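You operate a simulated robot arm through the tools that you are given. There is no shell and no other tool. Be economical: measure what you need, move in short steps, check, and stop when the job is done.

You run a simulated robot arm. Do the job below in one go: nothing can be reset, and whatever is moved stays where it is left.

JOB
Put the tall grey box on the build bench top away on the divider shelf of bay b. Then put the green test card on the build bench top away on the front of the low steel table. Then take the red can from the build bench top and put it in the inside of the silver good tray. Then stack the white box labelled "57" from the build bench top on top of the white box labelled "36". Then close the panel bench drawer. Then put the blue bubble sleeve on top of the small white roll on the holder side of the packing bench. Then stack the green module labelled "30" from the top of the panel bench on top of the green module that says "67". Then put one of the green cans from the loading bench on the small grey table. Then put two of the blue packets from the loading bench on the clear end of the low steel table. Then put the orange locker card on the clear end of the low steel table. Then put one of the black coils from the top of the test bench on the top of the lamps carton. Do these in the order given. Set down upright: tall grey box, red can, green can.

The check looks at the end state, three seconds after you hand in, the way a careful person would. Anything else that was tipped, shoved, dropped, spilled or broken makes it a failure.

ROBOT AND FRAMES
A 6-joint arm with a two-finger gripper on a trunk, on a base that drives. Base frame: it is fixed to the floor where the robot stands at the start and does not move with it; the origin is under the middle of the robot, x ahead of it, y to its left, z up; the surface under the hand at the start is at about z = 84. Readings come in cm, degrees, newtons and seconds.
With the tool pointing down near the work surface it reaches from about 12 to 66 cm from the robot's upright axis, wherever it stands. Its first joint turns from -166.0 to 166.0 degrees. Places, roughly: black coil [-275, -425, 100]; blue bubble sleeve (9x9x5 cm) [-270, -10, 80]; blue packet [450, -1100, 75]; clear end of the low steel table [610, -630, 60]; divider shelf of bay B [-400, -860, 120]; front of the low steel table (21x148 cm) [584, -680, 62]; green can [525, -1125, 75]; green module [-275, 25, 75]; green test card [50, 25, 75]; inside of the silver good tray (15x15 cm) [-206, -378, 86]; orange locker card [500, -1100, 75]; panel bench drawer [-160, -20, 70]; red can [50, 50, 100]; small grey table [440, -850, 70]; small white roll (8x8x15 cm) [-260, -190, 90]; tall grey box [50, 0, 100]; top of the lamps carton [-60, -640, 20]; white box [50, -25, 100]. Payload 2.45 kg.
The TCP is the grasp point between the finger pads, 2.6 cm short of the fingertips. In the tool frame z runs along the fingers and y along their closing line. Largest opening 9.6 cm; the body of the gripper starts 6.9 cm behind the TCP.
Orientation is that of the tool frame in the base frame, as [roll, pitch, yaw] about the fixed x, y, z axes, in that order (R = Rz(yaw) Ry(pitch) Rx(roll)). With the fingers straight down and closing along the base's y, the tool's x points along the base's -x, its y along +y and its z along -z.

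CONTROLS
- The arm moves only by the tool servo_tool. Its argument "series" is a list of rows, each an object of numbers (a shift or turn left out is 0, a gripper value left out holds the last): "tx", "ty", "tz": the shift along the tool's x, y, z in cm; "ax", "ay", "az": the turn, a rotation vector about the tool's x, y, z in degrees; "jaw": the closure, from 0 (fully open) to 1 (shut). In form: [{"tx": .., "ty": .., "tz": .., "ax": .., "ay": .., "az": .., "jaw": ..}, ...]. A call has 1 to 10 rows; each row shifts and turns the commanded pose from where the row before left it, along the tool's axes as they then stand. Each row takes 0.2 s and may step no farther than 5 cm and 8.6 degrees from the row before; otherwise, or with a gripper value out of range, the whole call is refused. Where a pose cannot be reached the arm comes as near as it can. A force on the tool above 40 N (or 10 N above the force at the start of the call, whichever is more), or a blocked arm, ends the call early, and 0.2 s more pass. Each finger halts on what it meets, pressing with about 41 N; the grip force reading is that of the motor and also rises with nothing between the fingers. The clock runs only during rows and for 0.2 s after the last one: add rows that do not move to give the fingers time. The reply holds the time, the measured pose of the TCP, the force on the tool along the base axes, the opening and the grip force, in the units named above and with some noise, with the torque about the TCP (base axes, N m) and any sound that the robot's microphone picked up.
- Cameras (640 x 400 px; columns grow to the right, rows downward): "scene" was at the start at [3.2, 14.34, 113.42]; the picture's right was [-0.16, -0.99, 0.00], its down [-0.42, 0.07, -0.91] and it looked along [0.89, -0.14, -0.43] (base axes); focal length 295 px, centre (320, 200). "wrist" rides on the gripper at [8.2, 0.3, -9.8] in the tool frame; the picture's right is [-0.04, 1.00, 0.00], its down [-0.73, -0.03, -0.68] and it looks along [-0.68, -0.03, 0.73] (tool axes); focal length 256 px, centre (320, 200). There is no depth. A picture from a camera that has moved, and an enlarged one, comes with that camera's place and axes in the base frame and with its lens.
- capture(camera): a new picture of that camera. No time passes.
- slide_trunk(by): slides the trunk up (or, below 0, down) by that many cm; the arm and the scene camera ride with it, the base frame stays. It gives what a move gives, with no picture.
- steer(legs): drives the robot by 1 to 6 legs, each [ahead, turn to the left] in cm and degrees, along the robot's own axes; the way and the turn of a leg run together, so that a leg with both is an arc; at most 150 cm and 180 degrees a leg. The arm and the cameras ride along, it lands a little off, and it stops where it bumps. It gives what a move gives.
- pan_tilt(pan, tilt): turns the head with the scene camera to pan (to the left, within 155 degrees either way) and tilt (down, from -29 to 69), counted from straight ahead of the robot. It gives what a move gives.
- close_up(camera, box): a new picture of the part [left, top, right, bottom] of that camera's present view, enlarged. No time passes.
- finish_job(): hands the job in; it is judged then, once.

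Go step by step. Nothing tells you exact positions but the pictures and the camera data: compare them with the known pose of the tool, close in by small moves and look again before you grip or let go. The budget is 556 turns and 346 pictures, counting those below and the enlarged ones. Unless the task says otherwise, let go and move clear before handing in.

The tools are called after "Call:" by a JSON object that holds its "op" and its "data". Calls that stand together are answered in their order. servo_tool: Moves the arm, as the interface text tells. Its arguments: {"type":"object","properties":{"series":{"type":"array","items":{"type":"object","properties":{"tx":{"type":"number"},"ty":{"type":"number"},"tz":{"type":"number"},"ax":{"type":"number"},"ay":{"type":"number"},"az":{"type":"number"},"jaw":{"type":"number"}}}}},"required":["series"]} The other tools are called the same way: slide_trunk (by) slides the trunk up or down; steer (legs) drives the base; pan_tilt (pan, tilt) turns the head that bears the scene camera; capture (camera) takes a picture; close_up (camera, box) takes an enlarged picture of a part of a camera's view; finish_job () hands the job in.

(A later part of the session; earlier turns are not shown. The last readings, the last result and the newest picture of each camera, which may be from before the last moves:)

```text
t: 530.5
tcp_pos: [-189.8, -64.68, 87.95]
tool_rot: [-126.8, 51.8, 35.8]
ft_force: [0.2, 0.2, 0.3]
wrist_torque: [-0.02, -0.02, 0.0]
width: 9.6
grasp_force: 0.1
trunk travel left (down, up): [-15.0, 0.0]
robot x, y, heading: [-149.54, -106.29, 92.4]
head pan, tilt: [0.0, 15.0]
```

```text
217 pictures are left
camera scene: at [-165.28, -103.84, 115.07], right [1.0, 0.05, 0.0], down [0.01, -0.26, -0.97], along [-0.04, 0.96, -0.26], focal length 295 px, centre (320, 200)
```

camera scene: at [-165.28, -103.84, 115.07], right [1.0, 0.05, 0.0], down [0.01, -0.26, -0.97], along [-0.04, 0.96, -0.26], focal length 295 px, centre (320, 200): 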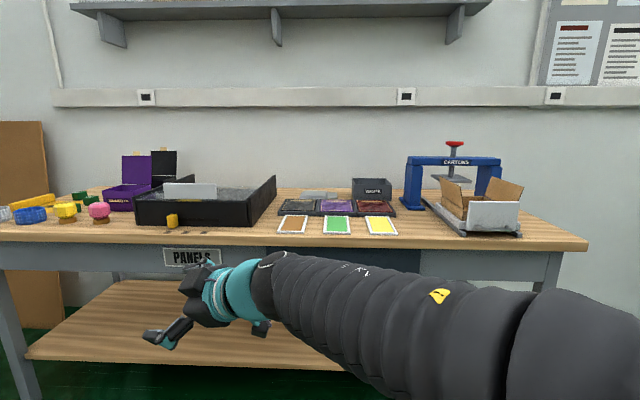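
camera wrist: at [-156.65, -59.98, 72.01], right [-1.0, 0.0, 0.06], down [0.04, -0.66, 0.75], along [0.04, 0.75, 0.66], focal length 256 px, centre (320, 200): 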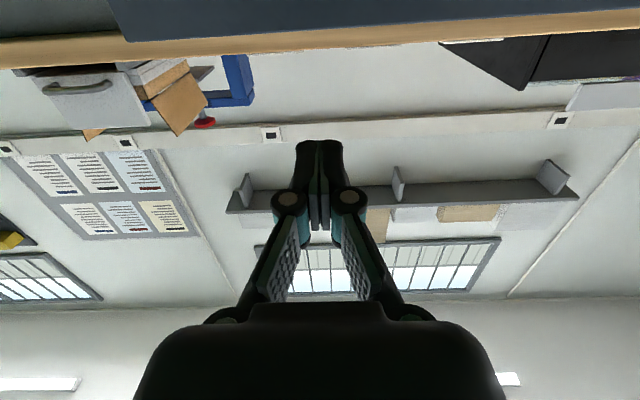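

Call:
{"op": "servo_tool", "data": {"series": [{"ax": -4.3, "ay": 6.7}, {"ax": -4.3, "ay": 6.7}, {"ax": -4.3, "ay": 6.7}, {"ax": -4.3, "ay": 6.7}, {"ax": -4.3, "ay": 6.7}, {"ax": -4.3, "ay": 6.7}, {"ax": -4.3, "ay": 6.7}, {"ax": -4.3, "ay": 6.7}, {}]}}

Call:
{"op": "capture", "data": {"camera": "scene"}}

```text
t: 532.5
tcp_pos: [-184.96, -61.31, 86.22]
tool_rot: [176.8, 16.3, 10.5]
ft_force: [-0.4, 0.0, -0.1]
wrist_torque: [-0.01, 0.0, 0.0]
width: 9.58
grasp_force: 0.0
out of reach, approached as far as the arm can: row 5, 6, 7, 8
trunk travel left (down, up): [-15.0, 0.0]
robot x, y, heading: [-149.61, -106.69, 92.5]
head pan, tilt: [0.0, 15.0]
```

```text
216 pictures are left
camera scene: at [-165.29, -103.84, 115.06], right [1.0, 0.05, 0.0], down [0.01, -0.26, -0.97], along [-0.04, 0.96, -0.26], focal length 295 px, centre (320, 200)
```

scene: 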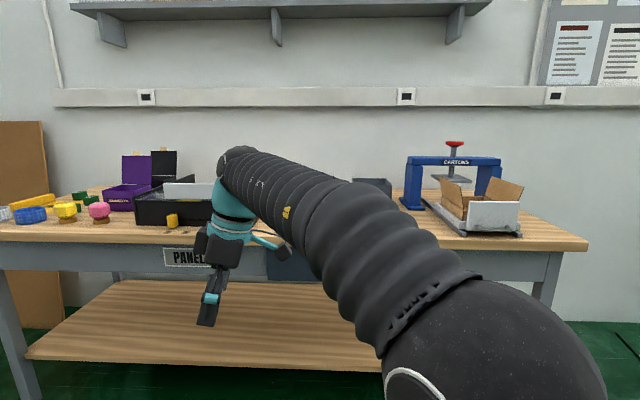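

Call:
{"op": "servo_tool", "data": {"series": [{"ay": 6}, {"ay": 6}, {"ax": 1, "ay": 4}, {}]}}

Call:
{"op": "servo_tool", "data": {"series": [{"az": 8}, {"az": 8}, {"az": 8}, {"ay": 6}, {}]}}

```text
t: 533.5
tcp_pos: [-185.02, -61.43, 86.42]
tool_rot: [172.9, 14.5, 10.4]
ft_force: [-0.1, 0.2, 0.7]
wrist_torque: [0.02, 0.03, 0.03]
width: 9.61
grasp_force: 0.0
out of reach, approached as far as the arm can: row 1, 2, 3
trunk travel left (down, up): [-15.0, 0.0]
robot x, y, heading: [-149.39, -106.39, 92.6]
head pan, tilt: [0.0, 15.0]
```

```text
t: 534.7
tcp_pos: [-185.49, -61.5, 86.64]
tool_rot: [164.8, 6.8, -13.0]
ft_force: [0.2, 0.5, 0.1]
wrist_torque: [0.02, 0.0, 0.02]
width: 9.6
grasp_force: 0.1
out of reach, approached as far as the arm can: row 4
trunk travel left (down, up): [-15.0, 0.0]
robot x, y, heading: [-149.44, -106.39, 92.8]
head pan, tilt: [0.0, 15.0]
```

I understand now: the forearm points radially outward, and the push with a level tool crossed that singular direction. To flip back I must raise the tool above forward and pitch straight down in the radial plane. First undo the last swing.

Call:
{"op": "servo_tool", "data": {"series": [{"az": -8}, {"az": -8}, {"az": -8}, {"ax": 4.3, "ay": -6.7}, {"ax": 4.3, "ay": -6.7}, {"ax": 4.3, "ay": -6.7}, {"ax": 4.3, "ay": -6.7}, {"ax": 4.3, "ay": -6.7, "tx": -2.6, "ty": -1.7}, {"ax": 4.3, "ay": -6.7, "tx": -2.6, "ty": -1.7}, {"ax": 4.3, "ay": -6.7, "tx": -2.6, "ty": -1.7}]}}

Call:
{"op": "servo_tool", "data": {"series": [{"ax": 4.3, "ay": -6.7, "tx": -2.6, "ty": -1.7}, {"ax": 4.3, "ay": -6.7, "tx": -2.6, "ty": -1.7}, {"ax": 4.3, "ay": -6.7, "tx": -2.6, "ty": -1.7}, {}]}}

```text
t: 536.9
tcp_pos: [-191.08, -57.26, 92.84]
tool_rot: [-155.0, 58.5, 17.4]
ft_force: [0.4, 0.3, 0.5]
wrist_torque: [-0.04, -0.06, -0.03]
width: 9.58
grasp_force: 0.1
trunk travel left (down, up): [-15.0, 0.0]
robot x, y, heading: [-149.5, -106.87, 92.6]
head pan, tilt: [0.0, 15.0]
```

```text
t: 537.9
tcp_pos: [-193.31, -53.92, 101.23]
tool_rot: [-108.2, 72.6, 54.0]
ft_force: [-0.4, 0.0, -0.2]
wrist_torque: [-0.01, 0.03, -0.02]
width: 9.63
grasp_force: 0.1
trunk travel left (down, up): [-15.0, 0.0]
robot x, y, heading: [-149.4, -106.81, 93.1]
head pan, tilt: [0.0, 15.0]
```

Call:
{"op": "servo_tool", "data": {"series": [{"ax": 6.8, "ay": -4.2, "tx": -1.75, "ty": -2.85}, {"ax": 6.8, "ay": -4.2, "tx": -1.75, "ty": -2.85}, {"ax": 6.8, "ay": -4.2, "tx": -1.75, "ty": -2.85}, {"ax": 6.8, "ay": -4.2, "tx": -1.75, "ty": -2.85}, {"ax": 6.8, "ay": -4.2, "tx": -1.75, "ty": -2.85}, {"ax": 6.8, "ay": -4.2, "tx": -1.75, "ty": -2.85}, {"ax": 6.8, "ay": -4.2, "tx": -1.75, "ty": -2.85}, {"ax": 3.4, "ay": -2.1, "tx": -0.9, "ty": -1.4}, {}]}}

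Call:
{"op": "capture", "data": {"camera": "scene"}}

```text
t: 539.9
tcp_pos: [-180.12, -43.41, 118.22]
tool_rot: [-3.7, 53.4, 110.8]
ft_force: [-0.3, 0.0, -0.3]
wrist_torque: [0.02, 0.01, -0.02]
width: 9.58
grasp_force: 0.0
trunk travel left (down, up): [-15.0, 0.0]
robot x, y, heading: [-149.28, -106.44, 92.6]
head pan, tilt: [0.0, 15.0]
```

```text
215 pictures are left
camera scene: at [-165.28, -103.84, 115.07], right [1.0, 0.05, 0.0], down [0.01, -0.26, -0.97], along [-0.04, 0.96, -0.26], focal length 295 px, centre (320, 200)
```

scene: 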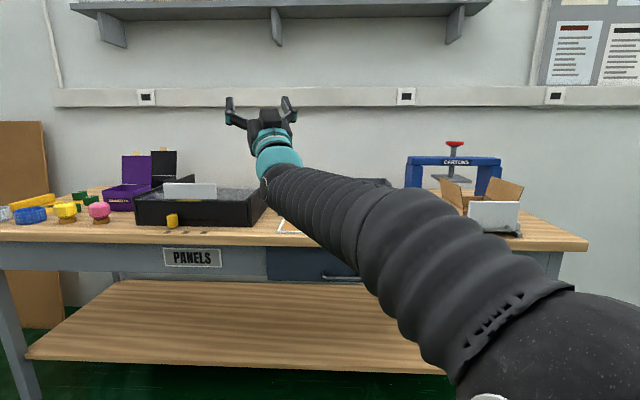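

The tool points up-forward exactly in the radial plane. Now pitch straight down through the forearm direction.

Call:
{"op": "servo_tool", "data": {"series": [{"ay": 8, "tx": 3.3}, {"ay": 8, "tx": 3.3}, {"ay": 8, "tx": 3.3}, {"ay": 8, "tx": 3.3}, {"ay": 8, "tx": 3.3}, {"ay": 8, "tx": 3.3}, {"ay": 8, "tx": 3.3}, {"ay": 8, "tx": 3.3}, {}]}}

Call:
{"op": "capture", "data": {"camera": "scene"}}

```text
t: 541.9
tcp_pos: [-180.69, -38.59, 95.25]
tool_rot: [-173.9, 67.1, -61.7]
ft_force: [0.0, 0.1, 1.0]
wrist_torque: [0.0, 0.03, 0.03]
width: 9.59
grasp_force: 0.0
out of reach, approached as far as the arm can: row 5, 6
trunk travel left (down, up): [-15.0, 0.0]
robot x, y, heading: [-149.77, -106.31, 92.6]
head pan, tilt: [0.0, 15.0]
```

```text
214 pictures are left
camera scene: at [-165.28, -103.84, 115.07], right [1.0, 0.05, 0.0], down [0.01, -0.26, -0.97], along [-0.04, 0.96, -0.26], focal length 295 px, centre (320, 200)
```

scene: 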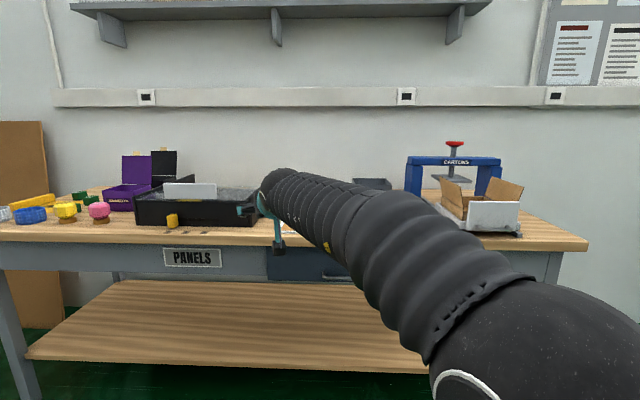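

Call:
{"op": "servo_tool", "data": {"series": [{"ay": 8, "tx": 2}, {"ay": 8, "tx": 1}, {"ay": 8}, {"ay": 8}, {"ay": 8}, {"ay": 8}, {"ay": 8}, {"ay": 8}, {}]}}

```text
t: 543.9
tcp_pos: [-188.73, -47.15, 89.67]
tool_rot: [-168.5, 12.1, -69.1]
ft_force: [0.7, 0.0, -0.4]
wrist_torque: [-0.01, 0.02, -0.02]
width: 9.59
grasp_force: 0.0
out of reach, approached as far as the arm can: row 1, 2, 3, 4, 5, 6, 7, 8
trunk travel left (down, up): [-15.0, 0.0]
robot x, y, heading: [-149.56, -106.29, 92.9]
head pan, tilt: [0.0, 15.0]
```

The forearm's plane seems offset about 5° left of what I assumed, so the wrist swung around rather than through. I go back up via the right side and retry with a corrected azimuth.

Call:
{"op": "servo_tool", "data": {"series": [{"ax": 4.5, "ay": -6.6}, {"ax": 4.5, "ay": -6.6}, {"ax": 4.5, "ay": -6.6}, {"ax": 4.5, "ay": -6.6, "tz": -2}, {"ax": 4.5, "ay": -6.6, "tz": -2}, {"ax": 4.5, "ay": -6.6, "tz": -2}, {"ax": 4.5, "ay": -6.6}, {"ax": 4.5, "ay": -6.6}, {"ax": 4.5, "ay": -6.6}]}}

```text
t: 545.9
tcp_pos: [-190.11, -51.34, 93.81]
tool_rot: [-92.5, 53.2, -17.1]
ft_force: [0.0, 0.2, 0.9]
wrist_torque: [0.0, -0.04, 0.02]
width: 9.58
grasp_force: 0.1
trunk travel left (down, up): [-15.0, 0.0]
robot x, y, heading: [-149.29, -106.26, 92.4]
head pan, tilt: [0.0, 15.0]
```

Call:
{"op": "servo_tool", "data": {"series": [{"ax": -0.7, "ay": -7.75, "tx": -1.54, "ty": -3.79, "tz": 1.0}, {"ax": -0.7, "ay": -7.75, "tx": -1.38, "ty": -3.79, "tz": 1.2}, {"ax": -0.7, "ay": -7.75, "tx": -1.2, "ty": -3.79, "tz": 1.39}, {"ax": -0.7, "ay": -7.75, "tx": -1.02, "ty": -3.79, "tz": 1.52}, {"ax": -0.7, "ay": -7.75, "tx": -0.8, "ty": -3.79, "tz": 1.65}, {"ax": -0.7, "ay": -7.75, "tx": -0.56, "ty": -3.79, "tz": 1.74}, {"ax": -0.7, "ay": -7.75, "tx": -0.32, "ty": -3.79, "tz": 1.8}, {}]}}

Call:
{"op": "capture", "data": {"camera": "scene"}}

```text
t: 547.7
tcp_pos: [-174.02, -46.85, 118.04]
tool_rot: [-46.8, 30.8, 53.0]
ft_force: [0.2, -0.2, 0.4]
wrist_torque: [-0.01, 0.02, 0.01]
width: 9.58
grasp_force: 0.1
trunk travel left (down, up): [-15.0, 0.0]
robot x, y, heading: [-149.25, -106.45, 92.8]
head pan, tilt: [0.0, 15.0]
```

```text
213 pictures are left
camera scene: at [-165.28, -103.85, 115.06], right [1.0, 0.05, 0.0], down [0.01, -0.26, -0.97], along [-0.04, 0.96, -0.26], focal length 295 px, centre (320, 200)
```

scene: 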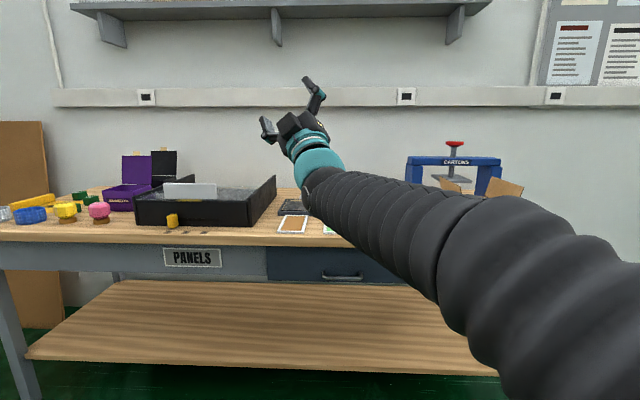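

Tool is up-forward, now at the corrected azimuth. Pitch straight down through the forearm line.

Call:
{"op": "servo_tool", "data": {"series": [{"ax": -6.35, "ay": 5.2, "tx": 2.15, "ty": 2.65}, {"ax": -6.35, "ay": 5.2, "tx": 2.15, "ty": 2.65}, {"ax": -6.35, "ay": 5.2, "tx": 2.15, "ty": 2.65}, {"ax": -6.35, "ay": 5.2, "tx": 2.15, "ty": 2.65}, {"ax": -6.6, "ay": 5.4, "tx": 2.25, "ty": 2.75}, {"ax": -6.6, "ay": 5.4, "tx": 2.25, "ty": 2.75}, {"ax": -6.6, "ay": 5.4, "tx": 2.25, "ty": 2.75}]}}

Call:
{"op": "capture", "data": {"camera": "scene"}}

```text
t: 549.3
tcp_pos: [-178.36, -43.09, 99.45]
tool_rot: [-111.0, 51.4, 16.2]
ft_force: [2.5, 1.0, -2.3]
wrist_torque: [0.14, 0.01, 0.12]
width: 9.61
grasp_force: 0.0
out of reach, approached as far as the arm can: row 5, 6
trunk travel left (down, up): [-15.0, 0.0]
robot x, y, heading: [-149.4, -106.17, 92.4]
head pan, tilt: [0.0, 15.0]
```

```text
212 pictures are left
camera scene: at [-165.28, -103.84, 115.07], right [1.0, 0.05, 0.0], down [0.01, -0.26, -0.97], along [-0.04, 0.96, -0.26], focal length 295 px, centre (320, 200)
```

scene: 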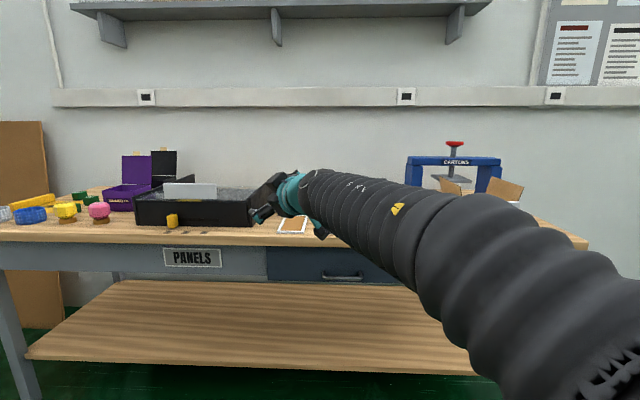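

It went around the other side this time, which brackets the right azimuth (~2° left of radial). I return up via the left and try in between.

Call:
{"op": "servo_tool", "data": {"series": [{"ay": -7.1, "tx": -2.95}, {"ay": -7.1, "tx": -2.95}, {"ay": -7.1, "tx": -2.95}, {"ay": -7.1, "tx": -2.95}, {"ay": -7.1, "tx": -2.95}, {"ax": 7.15, "ay": -0.55, "ty": -2.95, "tx": -0.23}, {"ax": 7.15, "ay": -0.55, "ty": -2.95, "tx": -0.23}, {"ax": 7.15, "ay": -0.55, "ty": -2.95, "tx": -0.23}, {"ax": 7.15, "ay": -0.55, "ty": -2.95, "tx": -0.23}, {"ax": 7.15, "ay": -0.55, "ty": -2.95, "tx": -0.23}]}}

```text
t: 551.5
tcp_pos: [-177.15, -45.08, 118.89]
tool_rot: [-41.3, 39.4, 66.9]
ft_force: [1.2, 0.3, 0.7]
wrist_torque: [-0.04, -0.01, -0.01]
width: 9.6
grasp_force: 0.1
trunk travel left (down, up): [-15.0, 0.0]
robot x, y, heading: [-149.69, -106.61, 92.7]
head pan, tilt: [0.0, 15.0]
```

Call:
{"op": "servo_tool", "data": {"series": [{"ax": 4.64, "ay": 3.72, "az": -4.24, "tx": 1.55, "ty": -1.93}, {}]}}

```text
t: 552.1
tcp_pos: [-175.08, -43.55, 118.94]
tool_rot: [-41.3, 39.4, 59.7]
ft_force: [0.4, 0.0, 0.1]
wrist_torque: [0.01, 0.0, 0.0]
width: 9.57
grasp_force: 0.1
trunk travel left (down, up): [-15.0, 0.0]
robot x, y, heading: [-149.24, -106.6, 92.5]
head pan, tilt: [0.0, 15.0]
```

Call:
{"op": "servo_tool", "data": {"series": [{"ax": -4.76, "ay": 5.93, "tx": 2.5, "ty": 2.0}, {"ax": -4.76, "ay": 5.93, "tx": 2.5, "ty": 2.0}, {"ax": -4.76, "ay": 5.93, "tx": 2.5, "ty": 2.0}, {"ax": -4.76, "ay": 5.93, "tx": 2.5, "ty": 2.0}, {}]}}

Call:
{"op": "servo_tool", "data": {"series": [{"ax": -5.33, "ay": 6.63, "tx": 2.77, "ty": 2.22}, {}]}}

Call:
{"op": "capture", "data": {"camera": "scene"}}

```text
t: 553.3
tcp_pos: [-177.29, -38.68, 107.17]
tool_rot: [-82.1, 50.9, 29.9]
ft_force: [0.4, 0.2, -0.6]
wrist_torque: [-0.02, 0.01, 0.02]
width: 9.63
grasp_force: 0.1
trunk travel left (down, up): [-15.0, 0.0]
robot x, y, heading: [-149.46, -106.97, 92.6]
head pan, tilt: [0.0, 15.0]
```

```text
t: 553.9
tcp_pos: [-177.28, -38.52, 103.63]
tool_rot: [-95.7, 51.0, 19.7]
ft_force: [0.0, -0.1, 0.3]
wrist_torque: [-0.01, -0.02, -0.01]
width: 9.61
grasp_force: 0.0
trunk travel left (down, up): [-15.0, 0.0]
robot x, y, heading: [-149.46, -106.05, 92.5]
head pan, tilt: [0.0, 15.0]
```

```text
211 pictures are left
camera scene: at [-165.28, -103.84, 115.07], right [1.0, 0.05, 0.0], down [0.01, -0.26, -0.97], along [-0.04, 0.96, -0.26], focal length 295 px, centre (320, 200)
```

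scene: 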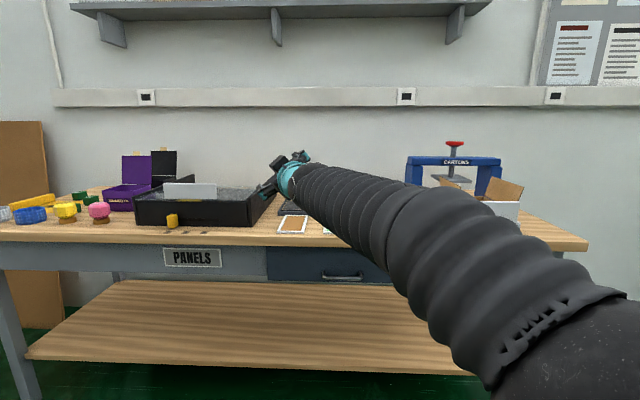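

It crossed cleanly: the forearm did not roll. Continue pitching down to vertical.

Call:
{"op": "servo_tool", "data": {"series": [{"ax": -5.0, "ay": 6.24, "tx": 2.6, "ty": 2.1}, {"ax": -5.0, "ay": 6.24, "tx": 2.6, "ty": 2.1}, {"ax": -5.0, "ay": 6.24, "tx": 2.6, "ty": 2.1}, {"ax": -5.0, "ay": 6.24, "tx": 2.6, "ty": 2.1}, {"ax": -5.0, "ay": 6.24, "tx": 2.6, "ty": 2.1}, {"ax": -5.0, "ay": 6.24, "tx": 2.6, "ty": 2.1}, {"ax": -5.0, "ay": 6.24}, {"ax": -5.0, "ay": 6.24}, {"ax": -5.0, "ay": 6.24}, {"ax": -5.0, "ay": 6.24}]}}

Call:
{"op": "capture", "data": {"camera": "scene"}}

```text
t: 556.1
tcp_pos: [-174.13, -45.63, 85.82]
tool_rot: [-175.9, 5.0, -27.2]
ft_force: [0.3, 0.3, 0.0]
wrist_torque: [0.04, -0.03, 0.0]
width: 9.57
grasp_force: 0.2
trunk travel left (down, up): [-15.0, 0.0]
robot x, y, heading: [-149.77, -106.62, 92.3]
head pan, tilt: [0.0, 15.0]
```

```text
210 pictures are left
camera scene: at [-165.27, -103.87, 115.07], right [1.0, 0.05, 0.0], down [0.01, -0.26, -0.97], along [-0.04, 0.96, -0.26], focal length 295 px, centre (320, 200)
```

scene: 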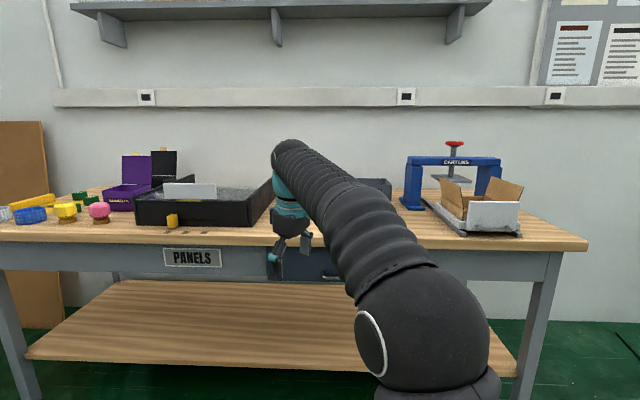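

The wrist is back in its good configuration (I'll avoid level-forward tool poses from now on). I straighten it, retract, set the yaw, and drive to the left end of the panel bench.

Call:
{"op": "servo_tool", "data": {"series": [{"ax": -4.1, "ay": 5}, {"az": -8}, {"az": -8}, {"az": -8}, {"az": -6}, {"tz": -4}, {"tz": -4}, {"tz": -3}, {}]}}

Call:
{"op": "servo_tool", "data": {"series": [{"ty": 4.5}, {"ty": 4.5}, {"ty": 4.5}, {"ty": 4.5}, {"ty": 4.5}, {"ty": 4.5}, {}]}}

```text
t: 558.1
tcp_pos: [-173.14, -47.93, 93.38]
tool_rot: [-179.8, 0.1, 2.6]
ft_force: [0.3, -0.3, 0.1]
wrist_torque: [0.0, 0.0, 0.0]
width: 9.6
grasp_force: 0.1
out of reach, approached as far as the arm can: row 7, 8
trunk travel left (down, up): [-15.0, 0.0]
robot x, y, heading: [-149.23, -106.7, 92.8]
head pan, tilt: [0.0, 15.0]
```

```text
t: 559.7
tcp_pos: [-172.01, -75.02, 93.5]
tool_rot: [-179.8, 0.0, 2.7]
ft_force: [0.0, 0.1, 0.6]
wrist_torque: [0.01, -0.01, 0.03]
width: 9.58
grasp_force: 0.0
trunk travel left (down, up): [-15.0, 0.0]
robot x, y, heading: [-149.89, -106.49, 92.8]
head pan, tilt: [0.0, 15.0]
```

Call:
{"op": "servo_tool", "data": {"series": [{"tz": -4.5}, {"tx": 4}, {"tx": 4}, {"tx": 4}, {}]}}

Call:
{"op": "steer", "data": {"legs": [[0, 87], [113, 0], [0, -90]]}}

Call:
{"op": "pan_tilt", "data": {"pan": 0, "tilt": 22}}

Call:
{"op": "capture", "data": {"camera": "scene"}}

```text
t: 560.9
tcp_pos: [-160.07, -74.43, 97.76]
tool_rot: [-179.9, 0.0, 2.7]
ft_force: [0.8, 0.0, -0.2]
wrist_torque: [-0.01, 0.0, -0.02]
width: 9.6
grasp_force: 0.0
trunk travel left (down, up): [-15.0, 0.0]
robot x, y, heading: [-149.71, -106.26, 92.7]
head pan, tilt: [0.0, 15.0]
```

```text
t: 574.2
tcp_pos: [-272.01, -71.28, 97.97]
tool_rot: [-179.9, 0.0, -0.7]
ft_force: [0.0, 0.6, -1.0]
wrist_torque: [0.0, -0.03, -0.03]
width: 9.62
grasp_force: 0.0
trunk travel left (down, up): [-15.0, 0.0]
robot x, y, heading: [-263.42, -103.9, 89.0]
head pan, tilt: [0.0, 15.0]
```

```text
t: 574.9
tcp_pos: [-272.08, -71.25, 97.82]
tool_rot: [-179.8, 0.0, -0.7]
ft_force: [0.3, -0.7, 0.0]
wrist_torque: [0.03, 0.01, 0.01]
width: 9.59
grasp_force: 0.1
trunk travel left (down, up): [-15.0, 0.0]
robot x, y, heading: [-263.28, -103.87, 89.5]
head pan, tilt: [0.0, 22.0]
```

```text
209 pictures are left
camera scene: at [-278.93, -100.34, 113.93], right [1.0, -0.01, 0.0], down [0.0, -0.37, -0.93], along [0.01, 0.93, -0.37], focal length 295 px, centre (320, 200)
```

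scene: 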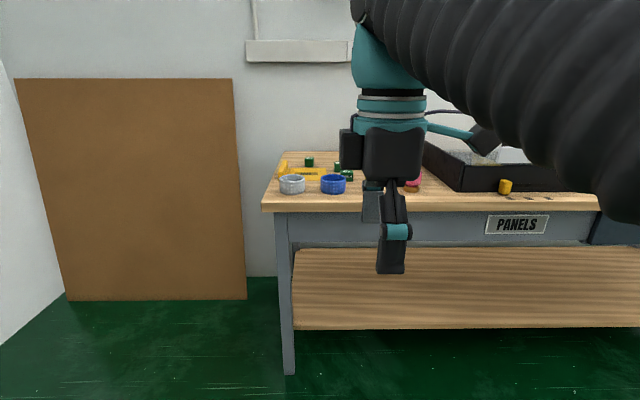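

Call:
{"op": "close_up", "data": {"camera": "scene", "box": [255, 140, 415, 240]}}

Call:
{"op": "close_up", "data": {"camera": "scene", "box": [270, 145, 350, 205]}}

```text
4.00 times, centred on (335, 190) of scene
camera zoom: at [-278.93, -100.34, 113.93], right [1.0, -0.01, 0.0], down [0.0, -0.37, -0.93], along [0.01, 0.93, -0.37], focal length 1181 px, centre (260, 240)
```

zoom: 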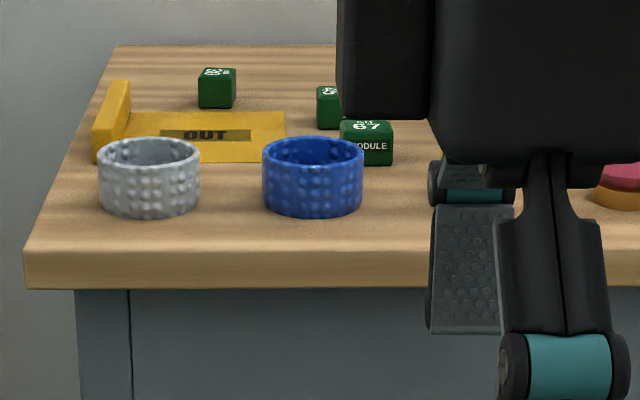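

```text
6.67 times, centred on (310, 175) of scene
camera zoom: at [-278.93, -100.34, 113.93], right [1.0, -0.01, 0.0], down [0.0, -0.37, -0.93], along [0.01, 0.93, -0.37], focal length 1969 px, centre (387, 367)
```

zoom: 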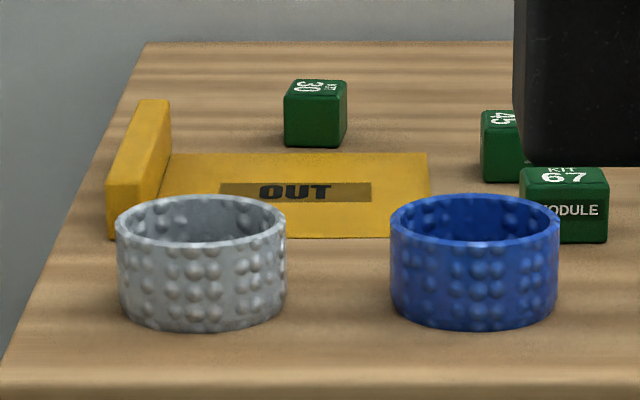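

The blue ring is centred near [-273.1,-0.2], table top z≈77.4. I'll grip its front wall (one finger inside). I drive closer and position.

Call:
{"op": "steer", "data": {"legs": [[42, 0]]}}

Call:
{"op": "servo_tool", "data": {"series": [{"ty": -4.5, "jaw": 0.48}, {"ty": -4.5}, {"ty": -4.5}, {"tz": 3}, {}]}}

Call:
{"op": "capture", "data": {"camera": "wrist"}}

Call:
{"op": "capture", "data": {"camera": "scene"}}

```text
t: 577.5
tcp_pos: [-271.42, -29.27, 97.92]
tool_rot: [-179.9, 0.0, -0.8]
ft_force: [-0.5, 0.3, 0.9]
wrist_torque: [-0.02, 0.02, 0.0]
width: 9.6
grasp_force: 0.1
trunk travel left (down, up): [-15.0, 0.0]
robot x, y, heading: [-262.84, -61.74, 88.9]
head pan, tilt: [0.0, 22.0]
```

```text
t: 578.7
tcp_pos: [-271.32, -15.43, 95.04]
tool_rot: [-179.9, 0.0, -0.8]
ft_force: [0.1, -0.2, -0.9]
wrist_torque: [0.03, -0.03, 0.01]
width: 4.99
grasp_force: 0.0
trunk travel left (down, up): [-15.0, 0.0]
robot x, y, heading: [-262.27, -61.83, 89.3]
head pan, tilt: [0.0, 22.0]
```

```text
206 pictures are left
camera wrist: at [-263.1, -15.89, 104.78], right [-0.05, -1.0, 0.0], down [-0.73, 0.04, 0.68], along [-0.68, 0.04, -0.73], focal length 256 px, centre (320, 200)
```

wrist: 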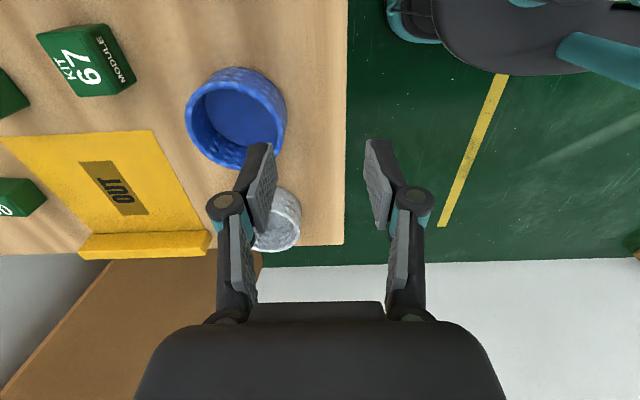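

```text
205 pictures are left
camera scene: at [-278.38, -58.19, 113.93], right [1.0, -0.01, 0.0], down [0.0, -0.37, -0.93], along [0.01, 0.93, -0.37], focal length 295 px, centre (320, 200)
```

scene: 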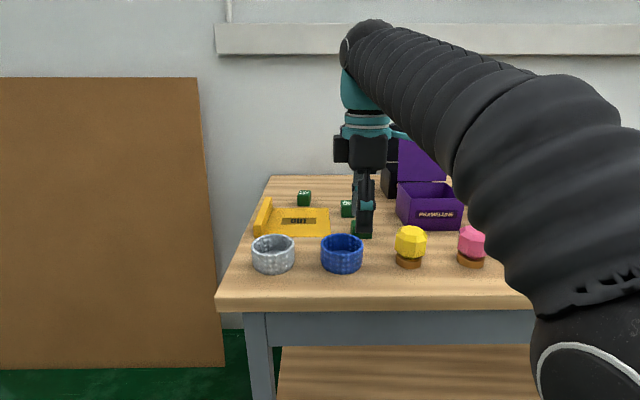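

Triangulating both views puts the ring centre at [-273.2,-7.4], rim z≈82.5. I move above its front wall and check.

Call:
{"op": "servo_tool", "data": {"series": [{"tx": -1.9, "ty": -3.8}, {"tz": 3}, {"tz": 3}, {}]}}

Call:
{"op": "capture", "data": {"camera": "wrist"}}

Call:
{"op": "close_up", "data": {"camera": "scene", "box": [280, 180, 420, 290]}}

```text
t: 579.7
tcp_pos: [-273.15, -11.62, 89.01]
tool_rot: [-180.0, 0.0, -0.7]
ft_force: [0.6, -0.9, -1.1]
wrist_torque: [0.01, 0.01, 0.0]
width: 4.99
grasp_force: 0.1
trunk travel left (down, up): [-15.0, 0.0]
robot x, y, heading: [-262.72, -61.89, 89.1]
head pan, tilt: [0.0, 22.0]
```

```text
204 pictures are left
camera wrist: at [-264.93, -12.15, 98.86], right [-0.05, -1.0, 0.0], down [-0.73, 0.04, 0.68], along [-0.68, 0.04, -0.73], focal length 256 px, centre (320, 200)
```

wrist: 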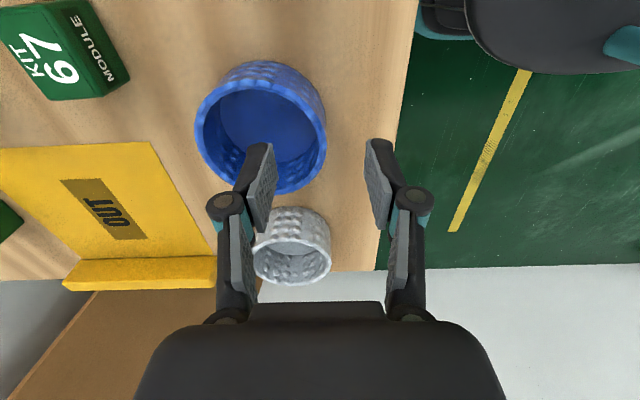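

```text
3.64 times, centred on (350, 235) of scene
camera zoom: at [-278.38, -58.19, 113.93], right [1.0, -0.01, 0.0], down [0.0, -0.37, -0.93], along [0.01, 0.93, -0.37], focal length 1074 px, centre (211, 73)
```

zoom: 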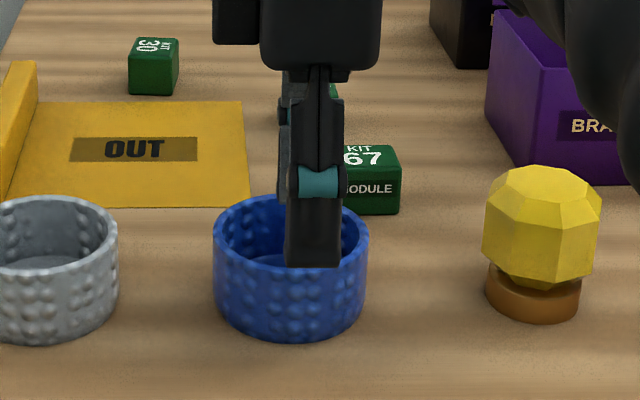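

Positions agree. I descend so one finger is inside and one outside the front wall.

Call:
{"op": "servo_tool", "data": {"series": [{"tz": 3}, {"tz": 3}, {"tz": 1.7}, {}]}}

Call:
{"op": "close_up", "data": {"camera": "scene", "box": [280, 180, 420, 290]}}

Call:
{"op": "capture", "data": {"camera": "wrist"}}

```text
t: 580.5
tcp_pos: [-273.09, -11.64, 82.27]
tool_rot: [-178.8, 0.2, -0.7]
ft_force: [-0.8, 7.7, 20.9]
wrist_torque: [0.44, -0.02, -0.02]
width: 6.44
grasp_force: 7.6
trunk travel left (down, up): [-15.0, 0.0]
robot x, y, heading: [-262.72, -61.59, 89.2]
head pan, tilt: [0.0, 22.0]
stopped in row 4: the force on the tool passed its limit at 49 N (the readings are from after the stop); the commanded pose is now the measured one
```

```text
3.64 times, centred on (350, 235) of scene
camera zoom: at [-278.37, -58.22, 113.96], right [1.0, -0.01, 0.0], down [-0.01, -0.37, -0.93], along [0.01, 0.93, -0.37], focal length 1074 px, centre (211, 73)
```

zoom: 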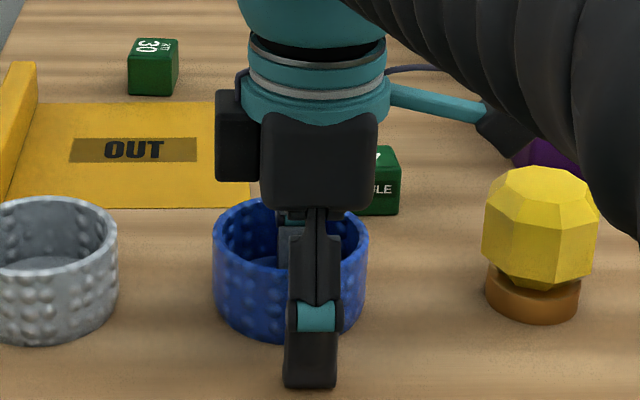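

```text
201 pictures are left
camera wrist: at [-264.78, -12.3, 92.0], right [-0.05, -1.0, -0.02], down [-0.73, 0.02, 0.68], along [-0.68, 0.05, -0.73], focal length 256 px, centre (320, 200)
```

wrist: 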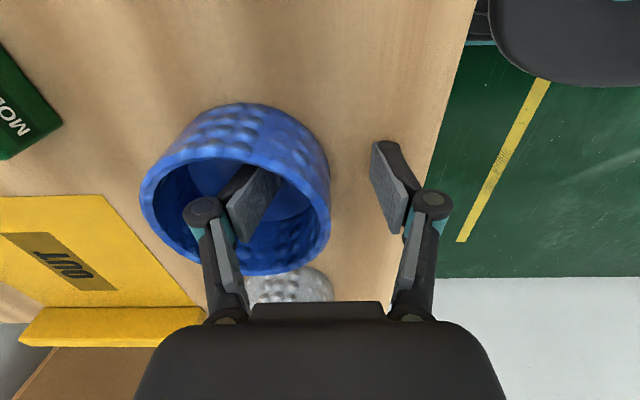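

The inner finger touched the cup's floor. I rise slightly and then close on the wall.

Call:
{"op": "servo_tool", "data": {"series": [{"tz": -0.8, "jaw": 0.48}, {}, {"jaw": 0.7}, {"jaw": 0.9}, {"jaw": 1}, {"jaw": 1}, {"jaw": 1}]}}

Call:
{"op": "capture", "data": {"camera": "wrist"}}

Call:
{"op": "close_up", "data": {"camera": "scene", "box": [280, 180, 420, 290]}}

```text
t: 581.5
tcp_pos: [-272.97, -11.59, 83.11]
tool_rot: [-178.4, 0.3, -0.9]
ft_force: [0.3, -0.8, 12.3]
wrist_torque: [0.13, -0.09, 0.03]
width: 1.63
grasp_force: 5.1
trunk travel left (down, up): [-15.0, 0.0]
robot x, y, heading: [-262.81, -61.95, 89.1]
head pan, tilt: [0.0, 22.0]
stopped in row 4: the force on the tool passed its limit at 42 N (the readings are from after the stop); the commanded pose is now the measured one
```

```text
200 pictures are left
camera wrist: at [-264.74, -12.29, 92.86], right [-0.05, -1.0, -0.03], down [-0.73, 0.02, 0.68], along [-0.68, 0.06, -0.73], focal length 256 px, centre (320, 200)
```

wrist: 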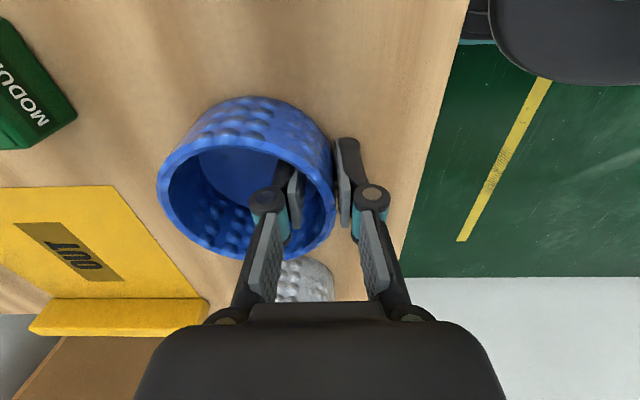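

```text
3.64 times, centred on (350, 235) of scene
camera zoom: at [-278.37, -58.22, 113.91], right [1.0, -0.01, 0.0], down [-0.01, -0.37, -0.93], along [0.01, 0.93, -0.37], focal length 1074 px, centre (211, 73)
```

zoom: 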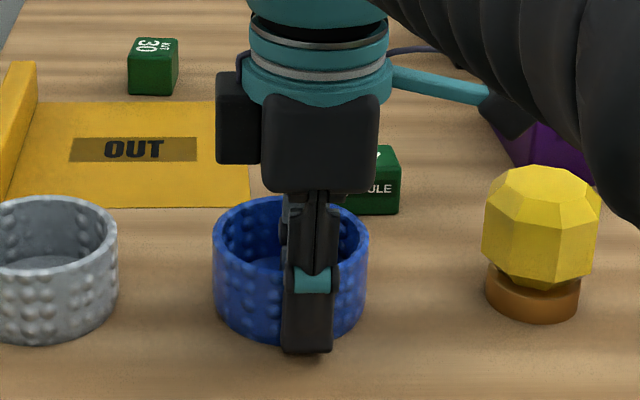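

Call:
{"op": "servo_tool", "data": {"series": [{"tz": -0.7}, {}, {"jaw": 1}, {"jaw": 1}, {"jaw": 1}, {"jaw": 1}]}}

Call:
{"op": "capture", "data": {"camera": "wrist"}}

```text
t: 582.9
tcp_pos: [-272.84, -11.6, 83.72]
tool_rot: [-178.6, 0.3, -0.7]
ft_force: [0.2, 0.9, -0.1]
wrist_torque: [-0.03, -0.01, 0.04]
width: 0.61
grasp_force: 34.4
trunk travel left (down, up): [-15.0, 0.0]
robot x, y, heading: [-263.08, -61.51, 89.4]
head pan, tilt: [0.0, 22.0]
```

```text
198 pictures are left
camera wrist: at [-264.75, -12.2, 93.47], right [-0.05, -1.0, -0.02], down [-0.73, 0.02, 0.68], along [-0.68, 0.05, -0.73], focal length 256 px, centre (320, 200)
```

wrist: 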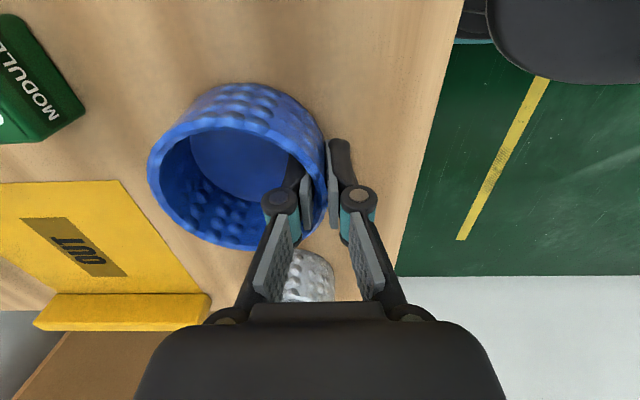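

Gripped the wall (0.61 cm). I lift slowly.

Call:
{"op": "servo_tool", "data": {"series": [{"tz": -1.5}, {"tz": -3}, {"tz": -3}, {}]}}

Call:
{"op": "capture", "data": {"camera": "wrist"}}

Call:
{"op": "capture", "data": {"camera": "scene"}}

```text
t: 583.9
tcp_pos: [-273.0, -11.9, 91.32]
tool_rot: [-178.7, 0.3, -0.8]
ft_force: [0.3, -0.6, -0.1]
wrist_torque: [-0.06, 0.01, 0.0]
width: 0.59
grasp_force: 33.9
trunk travel left (down, up): [-15.0, 0.0]
robot x, y, heading: [-262.7, -61.95, 88.9]
head pan, tilt: [0.0, 22.0]
```

```text
197 pictures are left
camera wrist: at [-264.75, -12.49, 101.04], right [-0.05, -1.0, -0.02], down [-0.73, 0.02, 0.68], along [-0.68, 0.05, -0.73], focal length 256 px, centre (320, 200)
```

wrist: 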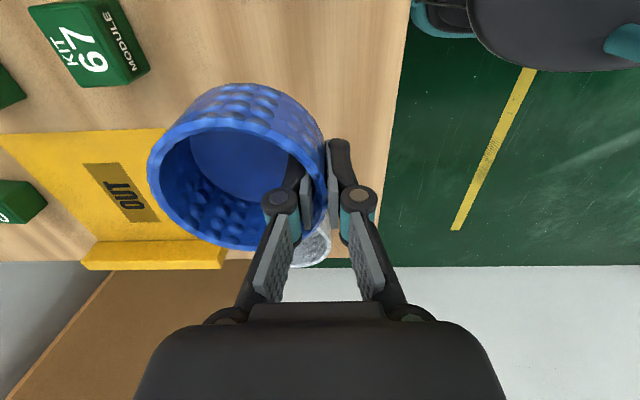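

```text
196 pictures are left
camera scene: at [-278.38, -58.16, 113.93], right [1.0, -0.01, 0.0], down [-0.01, -0.37, -0.93], along [0.01, 0.93, -0.37], focal length 295 px, centre (320, 200)
```

scene: 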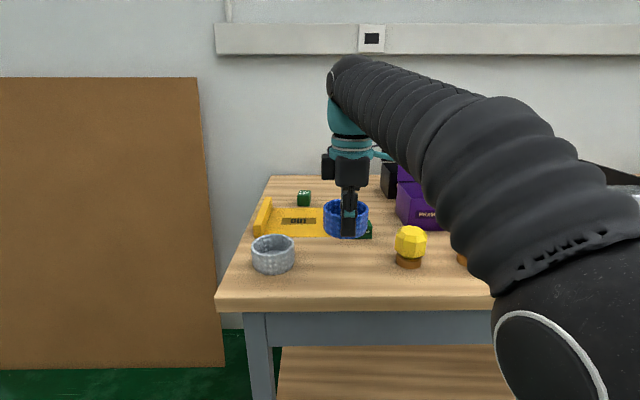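

The sleeve is a cup held by its wall, but the roll top is too high to reach with a vertical tool and this low-hanging grip. I'll set it back down and regrip it across its full diameter with the tool tilted 45°.

Call:
{"op": "servo_tool", "data": {"series": [{"ty": 1.5, "tx": 0.2}, {"tz": 3}, {"tz": 3}, {"tz": 1}, {}]}}

```text
t: 585.1
tcp_pos: [-272.73, -12.96, 84.02]
tool_rot: [-178.6, 0.4, -0.8]
ft_force: [0.1, -0.4, -0.7]
wrist_torque: [0.02, -0.01, -0.03]
width: 0.6
grasp_force: 33.8
trunk travel left (down, up): [-15.0, 0.0]
robot x, y, heading: [-262.84, -61.86, 89.4]
head pan, tilt: [0.0, 22.0]
```

Call:
{"op": "servo_tool", "data": {"series": [{"tz": 0.25}, {}]}}

Call:
{"op": "servo_tool", "data": {"series": [{"jaw": 0.85}, {"jaw": 0.7}, {"jaw": 0.6}, {}, {"tz": -3}, {"tz": -3}, {"tz": -4}, {"ty": 4.5}, {"ty": 4.5}, {"jaw": 0}]}}

Call:
{"op": "capture", "data": {"camera": "scene"}}

```text
t: 585.7
tcp_pos: [-272.83, -13.0, 83.76]
tool_rot: [-178.6, 0.4, -0.8]
ft_force: [-0.2, -0.4, -0.2]
wrist_torque: [-0.02, 0.0, -0.01]
width: 0.6
grasp_force: 34.5
trunk travel left (down, up): [-15.0, 0.0]
robot x, y, heading: [-262.82, -61.76, 89.3]
head pan, tilt: [0.0, 22.0]
```

```text
t: 587.9
tcp_pos: [-272.85, -22.25, 93.65]
tool_rot: [-178.6, 0.3, -0.8]
ft_force: [-0.2, 0.3, -0.6]
wrist_torque: [0.0, 0.02, -0.01]
width: 9.57
grasp_force: 0.1
trunk travel left (down, up): [-15.0, 0.0]
robot x, y, heading: [-262.63, -61.55, 89.4]
head pan, tilt: [0.0, 22.0]
```

```text
195 pictures are left
camera scene: at [-278.38, -58.16, 113.93], right [1.0, -0.01, 0.0], down [-0.01, -0.37, -0.93], along [0.01, 0.93, -0.37], focal length 295 px, centre (320, 200)
```

scene: 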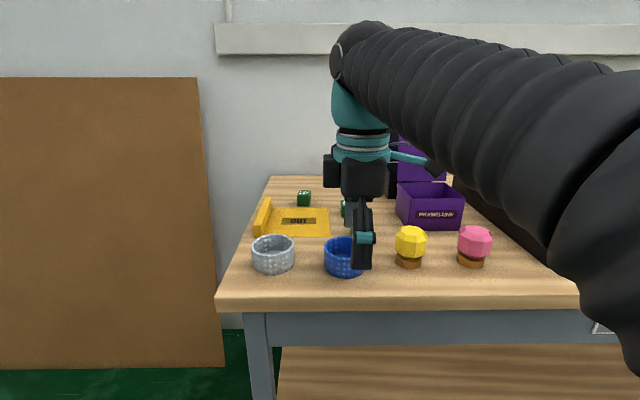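

Call:
{"op": "servo_tool", "data": {"series": [{"ty": 4.5}, {"ty": 4.5}, {"tz": -2}, {"az": 8.5}, {"az": 8.5}, {"az": 8.5}, {"az": 8.5}, {"az": 8.5}, {"az": 8.5}, {"az": 8.5}]}}

Call:
{"op": "servo_tool", "data": {"series": [{"az": 8.5}, {"az": 8.5}, {"az": 8.5}, {"az": 5}, {"ay": -7.5}, {"ay": -7.5}, {"ay": -7.5}, {"ay": -7.5}, {"ay": -7.5}, {"ay": -7.5}]}}

Call:
{"op": "capture", "data": {"camera": "wrist"}}

Call:
{"op": "capture", "data": {"camera": "scene"}}

```text
t: 590.1
tcp_pos: [-272.91, -31.38, 95.41]
tool_rot: [-179.6, 1.3, -60.4]
ft_force: [0.3, 0.3, 1.3]
wrist_torque: [0.01, 0.0, -0.01]
width: 9.61
grasp_force: 0.1
trunk travel left (down, up): [-15.0, 0.0]
robot x, y, heading: [-262.57, -61.83, 89.3]
head pan, tilt: [0.0, 22.0]
```

```text
t: 592.3
tcp_pos: [-273.03, -31.37, 95.44]
tool_rot: [179.6, 46.4, -91.1]
ft_force: [0.1, -0.2, -0.3]
wrist_torque: [0.04, -0.03, -0.02]
width: 9.6
grasp_force: 0.1
trunk travel left (down, up): [-15.0, 0.0]
robot x, y, heading: [-262.73, -61.9, 89.4]
head pan, tilt: [0.0, 22.0]
```

```text
194 pictures are left
camera wrist: at [-273.47, -44.08, 96.25], right [-1.0, 0.04, 0.03], down [0.03, 0.01, 1.0], along [0.04, 1.0, -0.01], focal length 256 px, centre (320, 200)
```

wrist: 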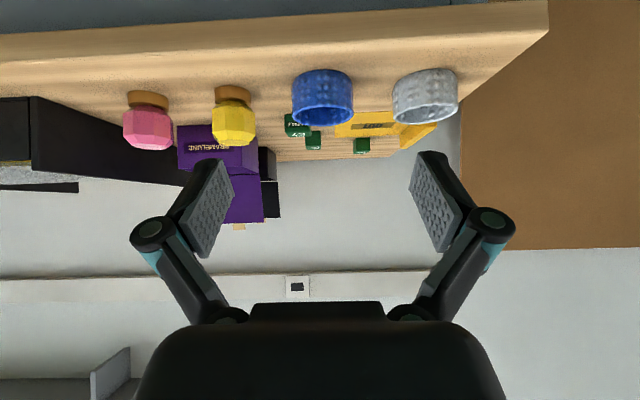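

```text
193 pictures are left
camera scene: at [-278.38, -58.17, 113.93], right [1.0, -0.01, 0.0], down [-0.01, -0.37, -0.93], along [0.01, 0.93, -0.37], focal length 295 px, centre (320, 200)
```

scene: 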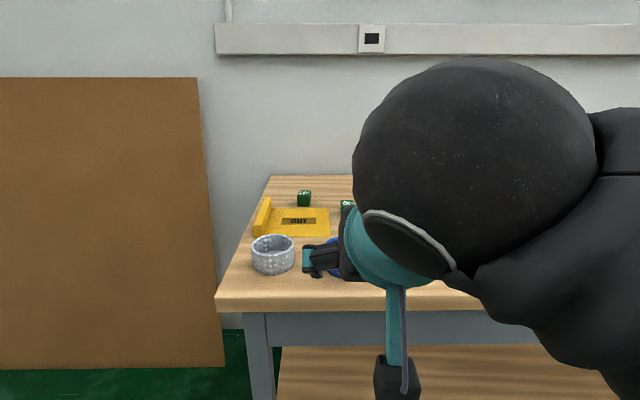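

Call:
{"op": "servo_tool", "data": {"series": [{"tz": 4.6}, {"tz": 4.6}, {"tz": 4.6}, {"tz": 4.2}, {}]}}

Call:
{"op": "capture", "data": {"camera": "wrist"}}

```text
t: 593.5
tcp_pos: [-272.81, -18.07, 83.08]
tool_rot: [179.7, 46.5, -91.1]
ft_force: [0.3, 0.4, 0.3]
wrist_torque: [-0.02, -0.02, 0.01]
width: 9.6
grasp_force: 0.0
trunk travel left (down, up): [-15.0, 0.0]
robot x, y, heading: [-263.29, -62.08, 89.4]
head pan, tilt: [0.0, 22.0]
```

```text
192 pictures are left
camera wrist: at [-273.27, -30.86, 83.94], right [-1.0, 0.04, 0.03], down [0.03, 0.01, 1.0], along [0.04, 1.0, -0.01], focal length 256 px, centre (320, 200)
```

wrist: 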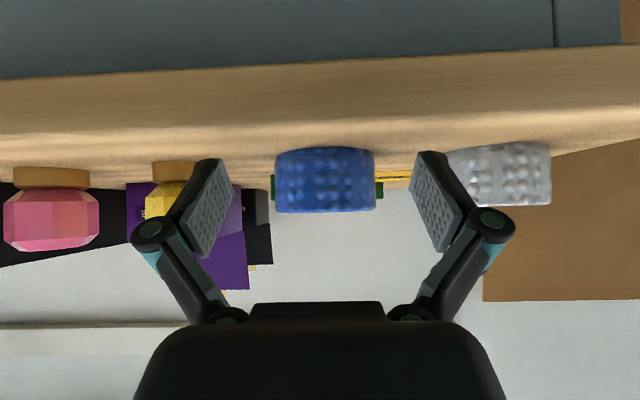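

The cup is centred between the fingers; table z≈80. I go forward around it in two steps.

Call:
{"op": "servo_tool", "data": {"series": [{"tx": -0.3, "tz": -0.3}, {"tx": -2, "tz": 1.9}, {"tx": -1.6, "tz": 1.5}, {}]}}

Call:
{"op": "capture", "data": {"camera": "wrist"}}

```text
t: 594.5
tcp_pos: [-272.96, -13.35, 83.68]
tool_rot: [179.6, 46.4, -91.1]
ft_force: [0.3, 0.6, 0.3]
wrist_torque: [0.01, 0.03, -0.03]
width: 9.6
grasp_force: 0.0
trunk travel left (down, up): [-15.0, 0.0]
robot x, y, heading: [-262.96, -61.67, 89.2]
head pan, tilt: [0.0, 22.0]
```

```text
191 pictures are left
camera wrist: at [-273.41, -26.09, 84.56], right [-1.0, 0.04, 0.03], down [0.03, 0.01, 1.0], along [0.04, 1.0, -0.02], focal length 256 px, centre (320, 200)
```

wrist: 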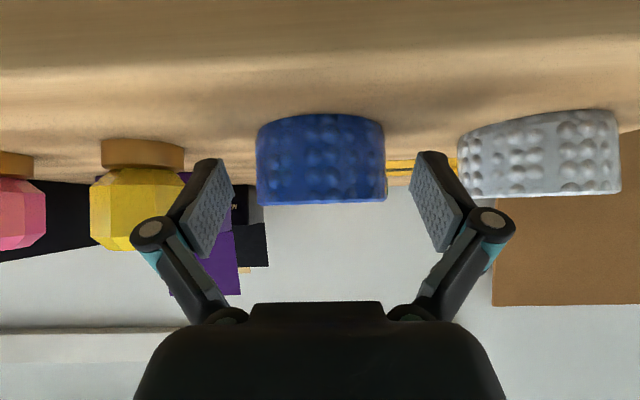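

Call:
{"op": "servo_tool", "data": {"series": [{"ty": -0.12, "tx": -0.9, "tz": 0.85}, {"tx": -0.9, "tz": 0.85}, {"tx": -0.9, "tz": 0.85}, {"tx": -0.7, "tz": 0.66}, {}]}}

Call:
{"op": "capture", "data": {"camera": "wrist"}}

```text
t: 595.7
tcp_pos: [-272.5, -8.76, 83.87]
tool_rot: [179.6, 46.5, -91.1]
ft_force: [-0.3, 0.1, 0.0]
wrist_torque: [0.03, -0.01, 0.0]
width: 9.58
grasp_force: 0.0
trunk travel left (down, up): [-15.0, 0.0]
robot x, y, heading: [-263.18, -61.55, 89.1]
head pan, tilt: [0.0, 22.0]
```

```text
190 pictures are left
camera wrist: at [-273.02, -21.47, 84.92], right [-1.0, 0.04, 0.03], down [0.03, 0.01, 1.0], along [0.04, 1.0, -0.02], focal length 256 px, centre (320, 200)
```

wrist: 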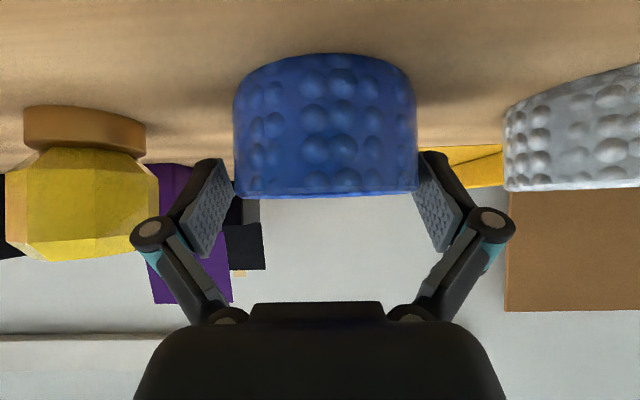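

The cup is between the pads. Closing gently.

Call:
{"op": "servo_tool", "data": {"series": [{"jaw": 0.05}, {"jaw": 0.1}, {"jaw": 0.2}, {"jaw": 0.2}, {"jaw": 0.3}, {"jaw": 0.3}]}}

Call:
{"op": "servo_tool", "data": {"series": [{"tx": -1.5, "tz": -1.5}, {"tx": -3, "tz": -3}, {"tx": -3, "tz": -3}, {"tx": 3, "tz": -3}, {"tx": 3, "tz": -3}, {"tx": 3, "tz": -3}, {}]}}

Call:
{"op": "capture", "data": {"camera": "wrist"}}

```text
t: 597.1
tcp_pos: [-272.53, -8.77, 84.07]
tool_rot: [179.6, 46.4, -91.1]
ft_force: [-0.5, 0.3, 3.1]
wrist_torque: [-0.05, 0.08, 0.03]
width: 8.07
grasp_force: 41.4
trunk travel left (down, up): [-15.0, 0.0]
robot x, y, heading: [-262.71, -61.51, 89.1]
head pan, tilt: [0.0, 22.0]
```

```text
t: 598.7
tcp_pos: [-272.79, -21.79, 94.24]
tool_rot: [179.6, 46.3, -91.1]
ft_force: [0.4, 0.9, -0.3]
wrist_torque: [0.04, 0.02, 0.02]
width: 8.05
grasp_force: 40.7
trunk travel left (down, up): [-15.0, 0.0]
robot x, y, heading: [-262.48, -61.81, 89.3]
head pan, tilt: [0.0, 22.0]
```

```text
189 pictures are left
camera wrist: at [-273.25, -34.5, 95.1], right [-1.0, 0.04, 0.03], down [0.03, 0.01, 1.0], along [0.04, 1.0, -0.02], focal length 256 px, centre (320, 200)
```

wrist: 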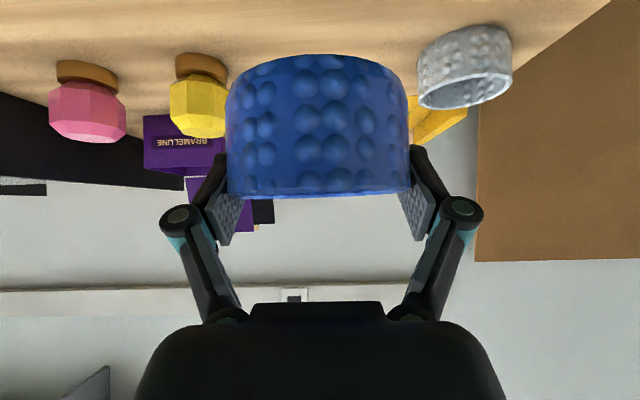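

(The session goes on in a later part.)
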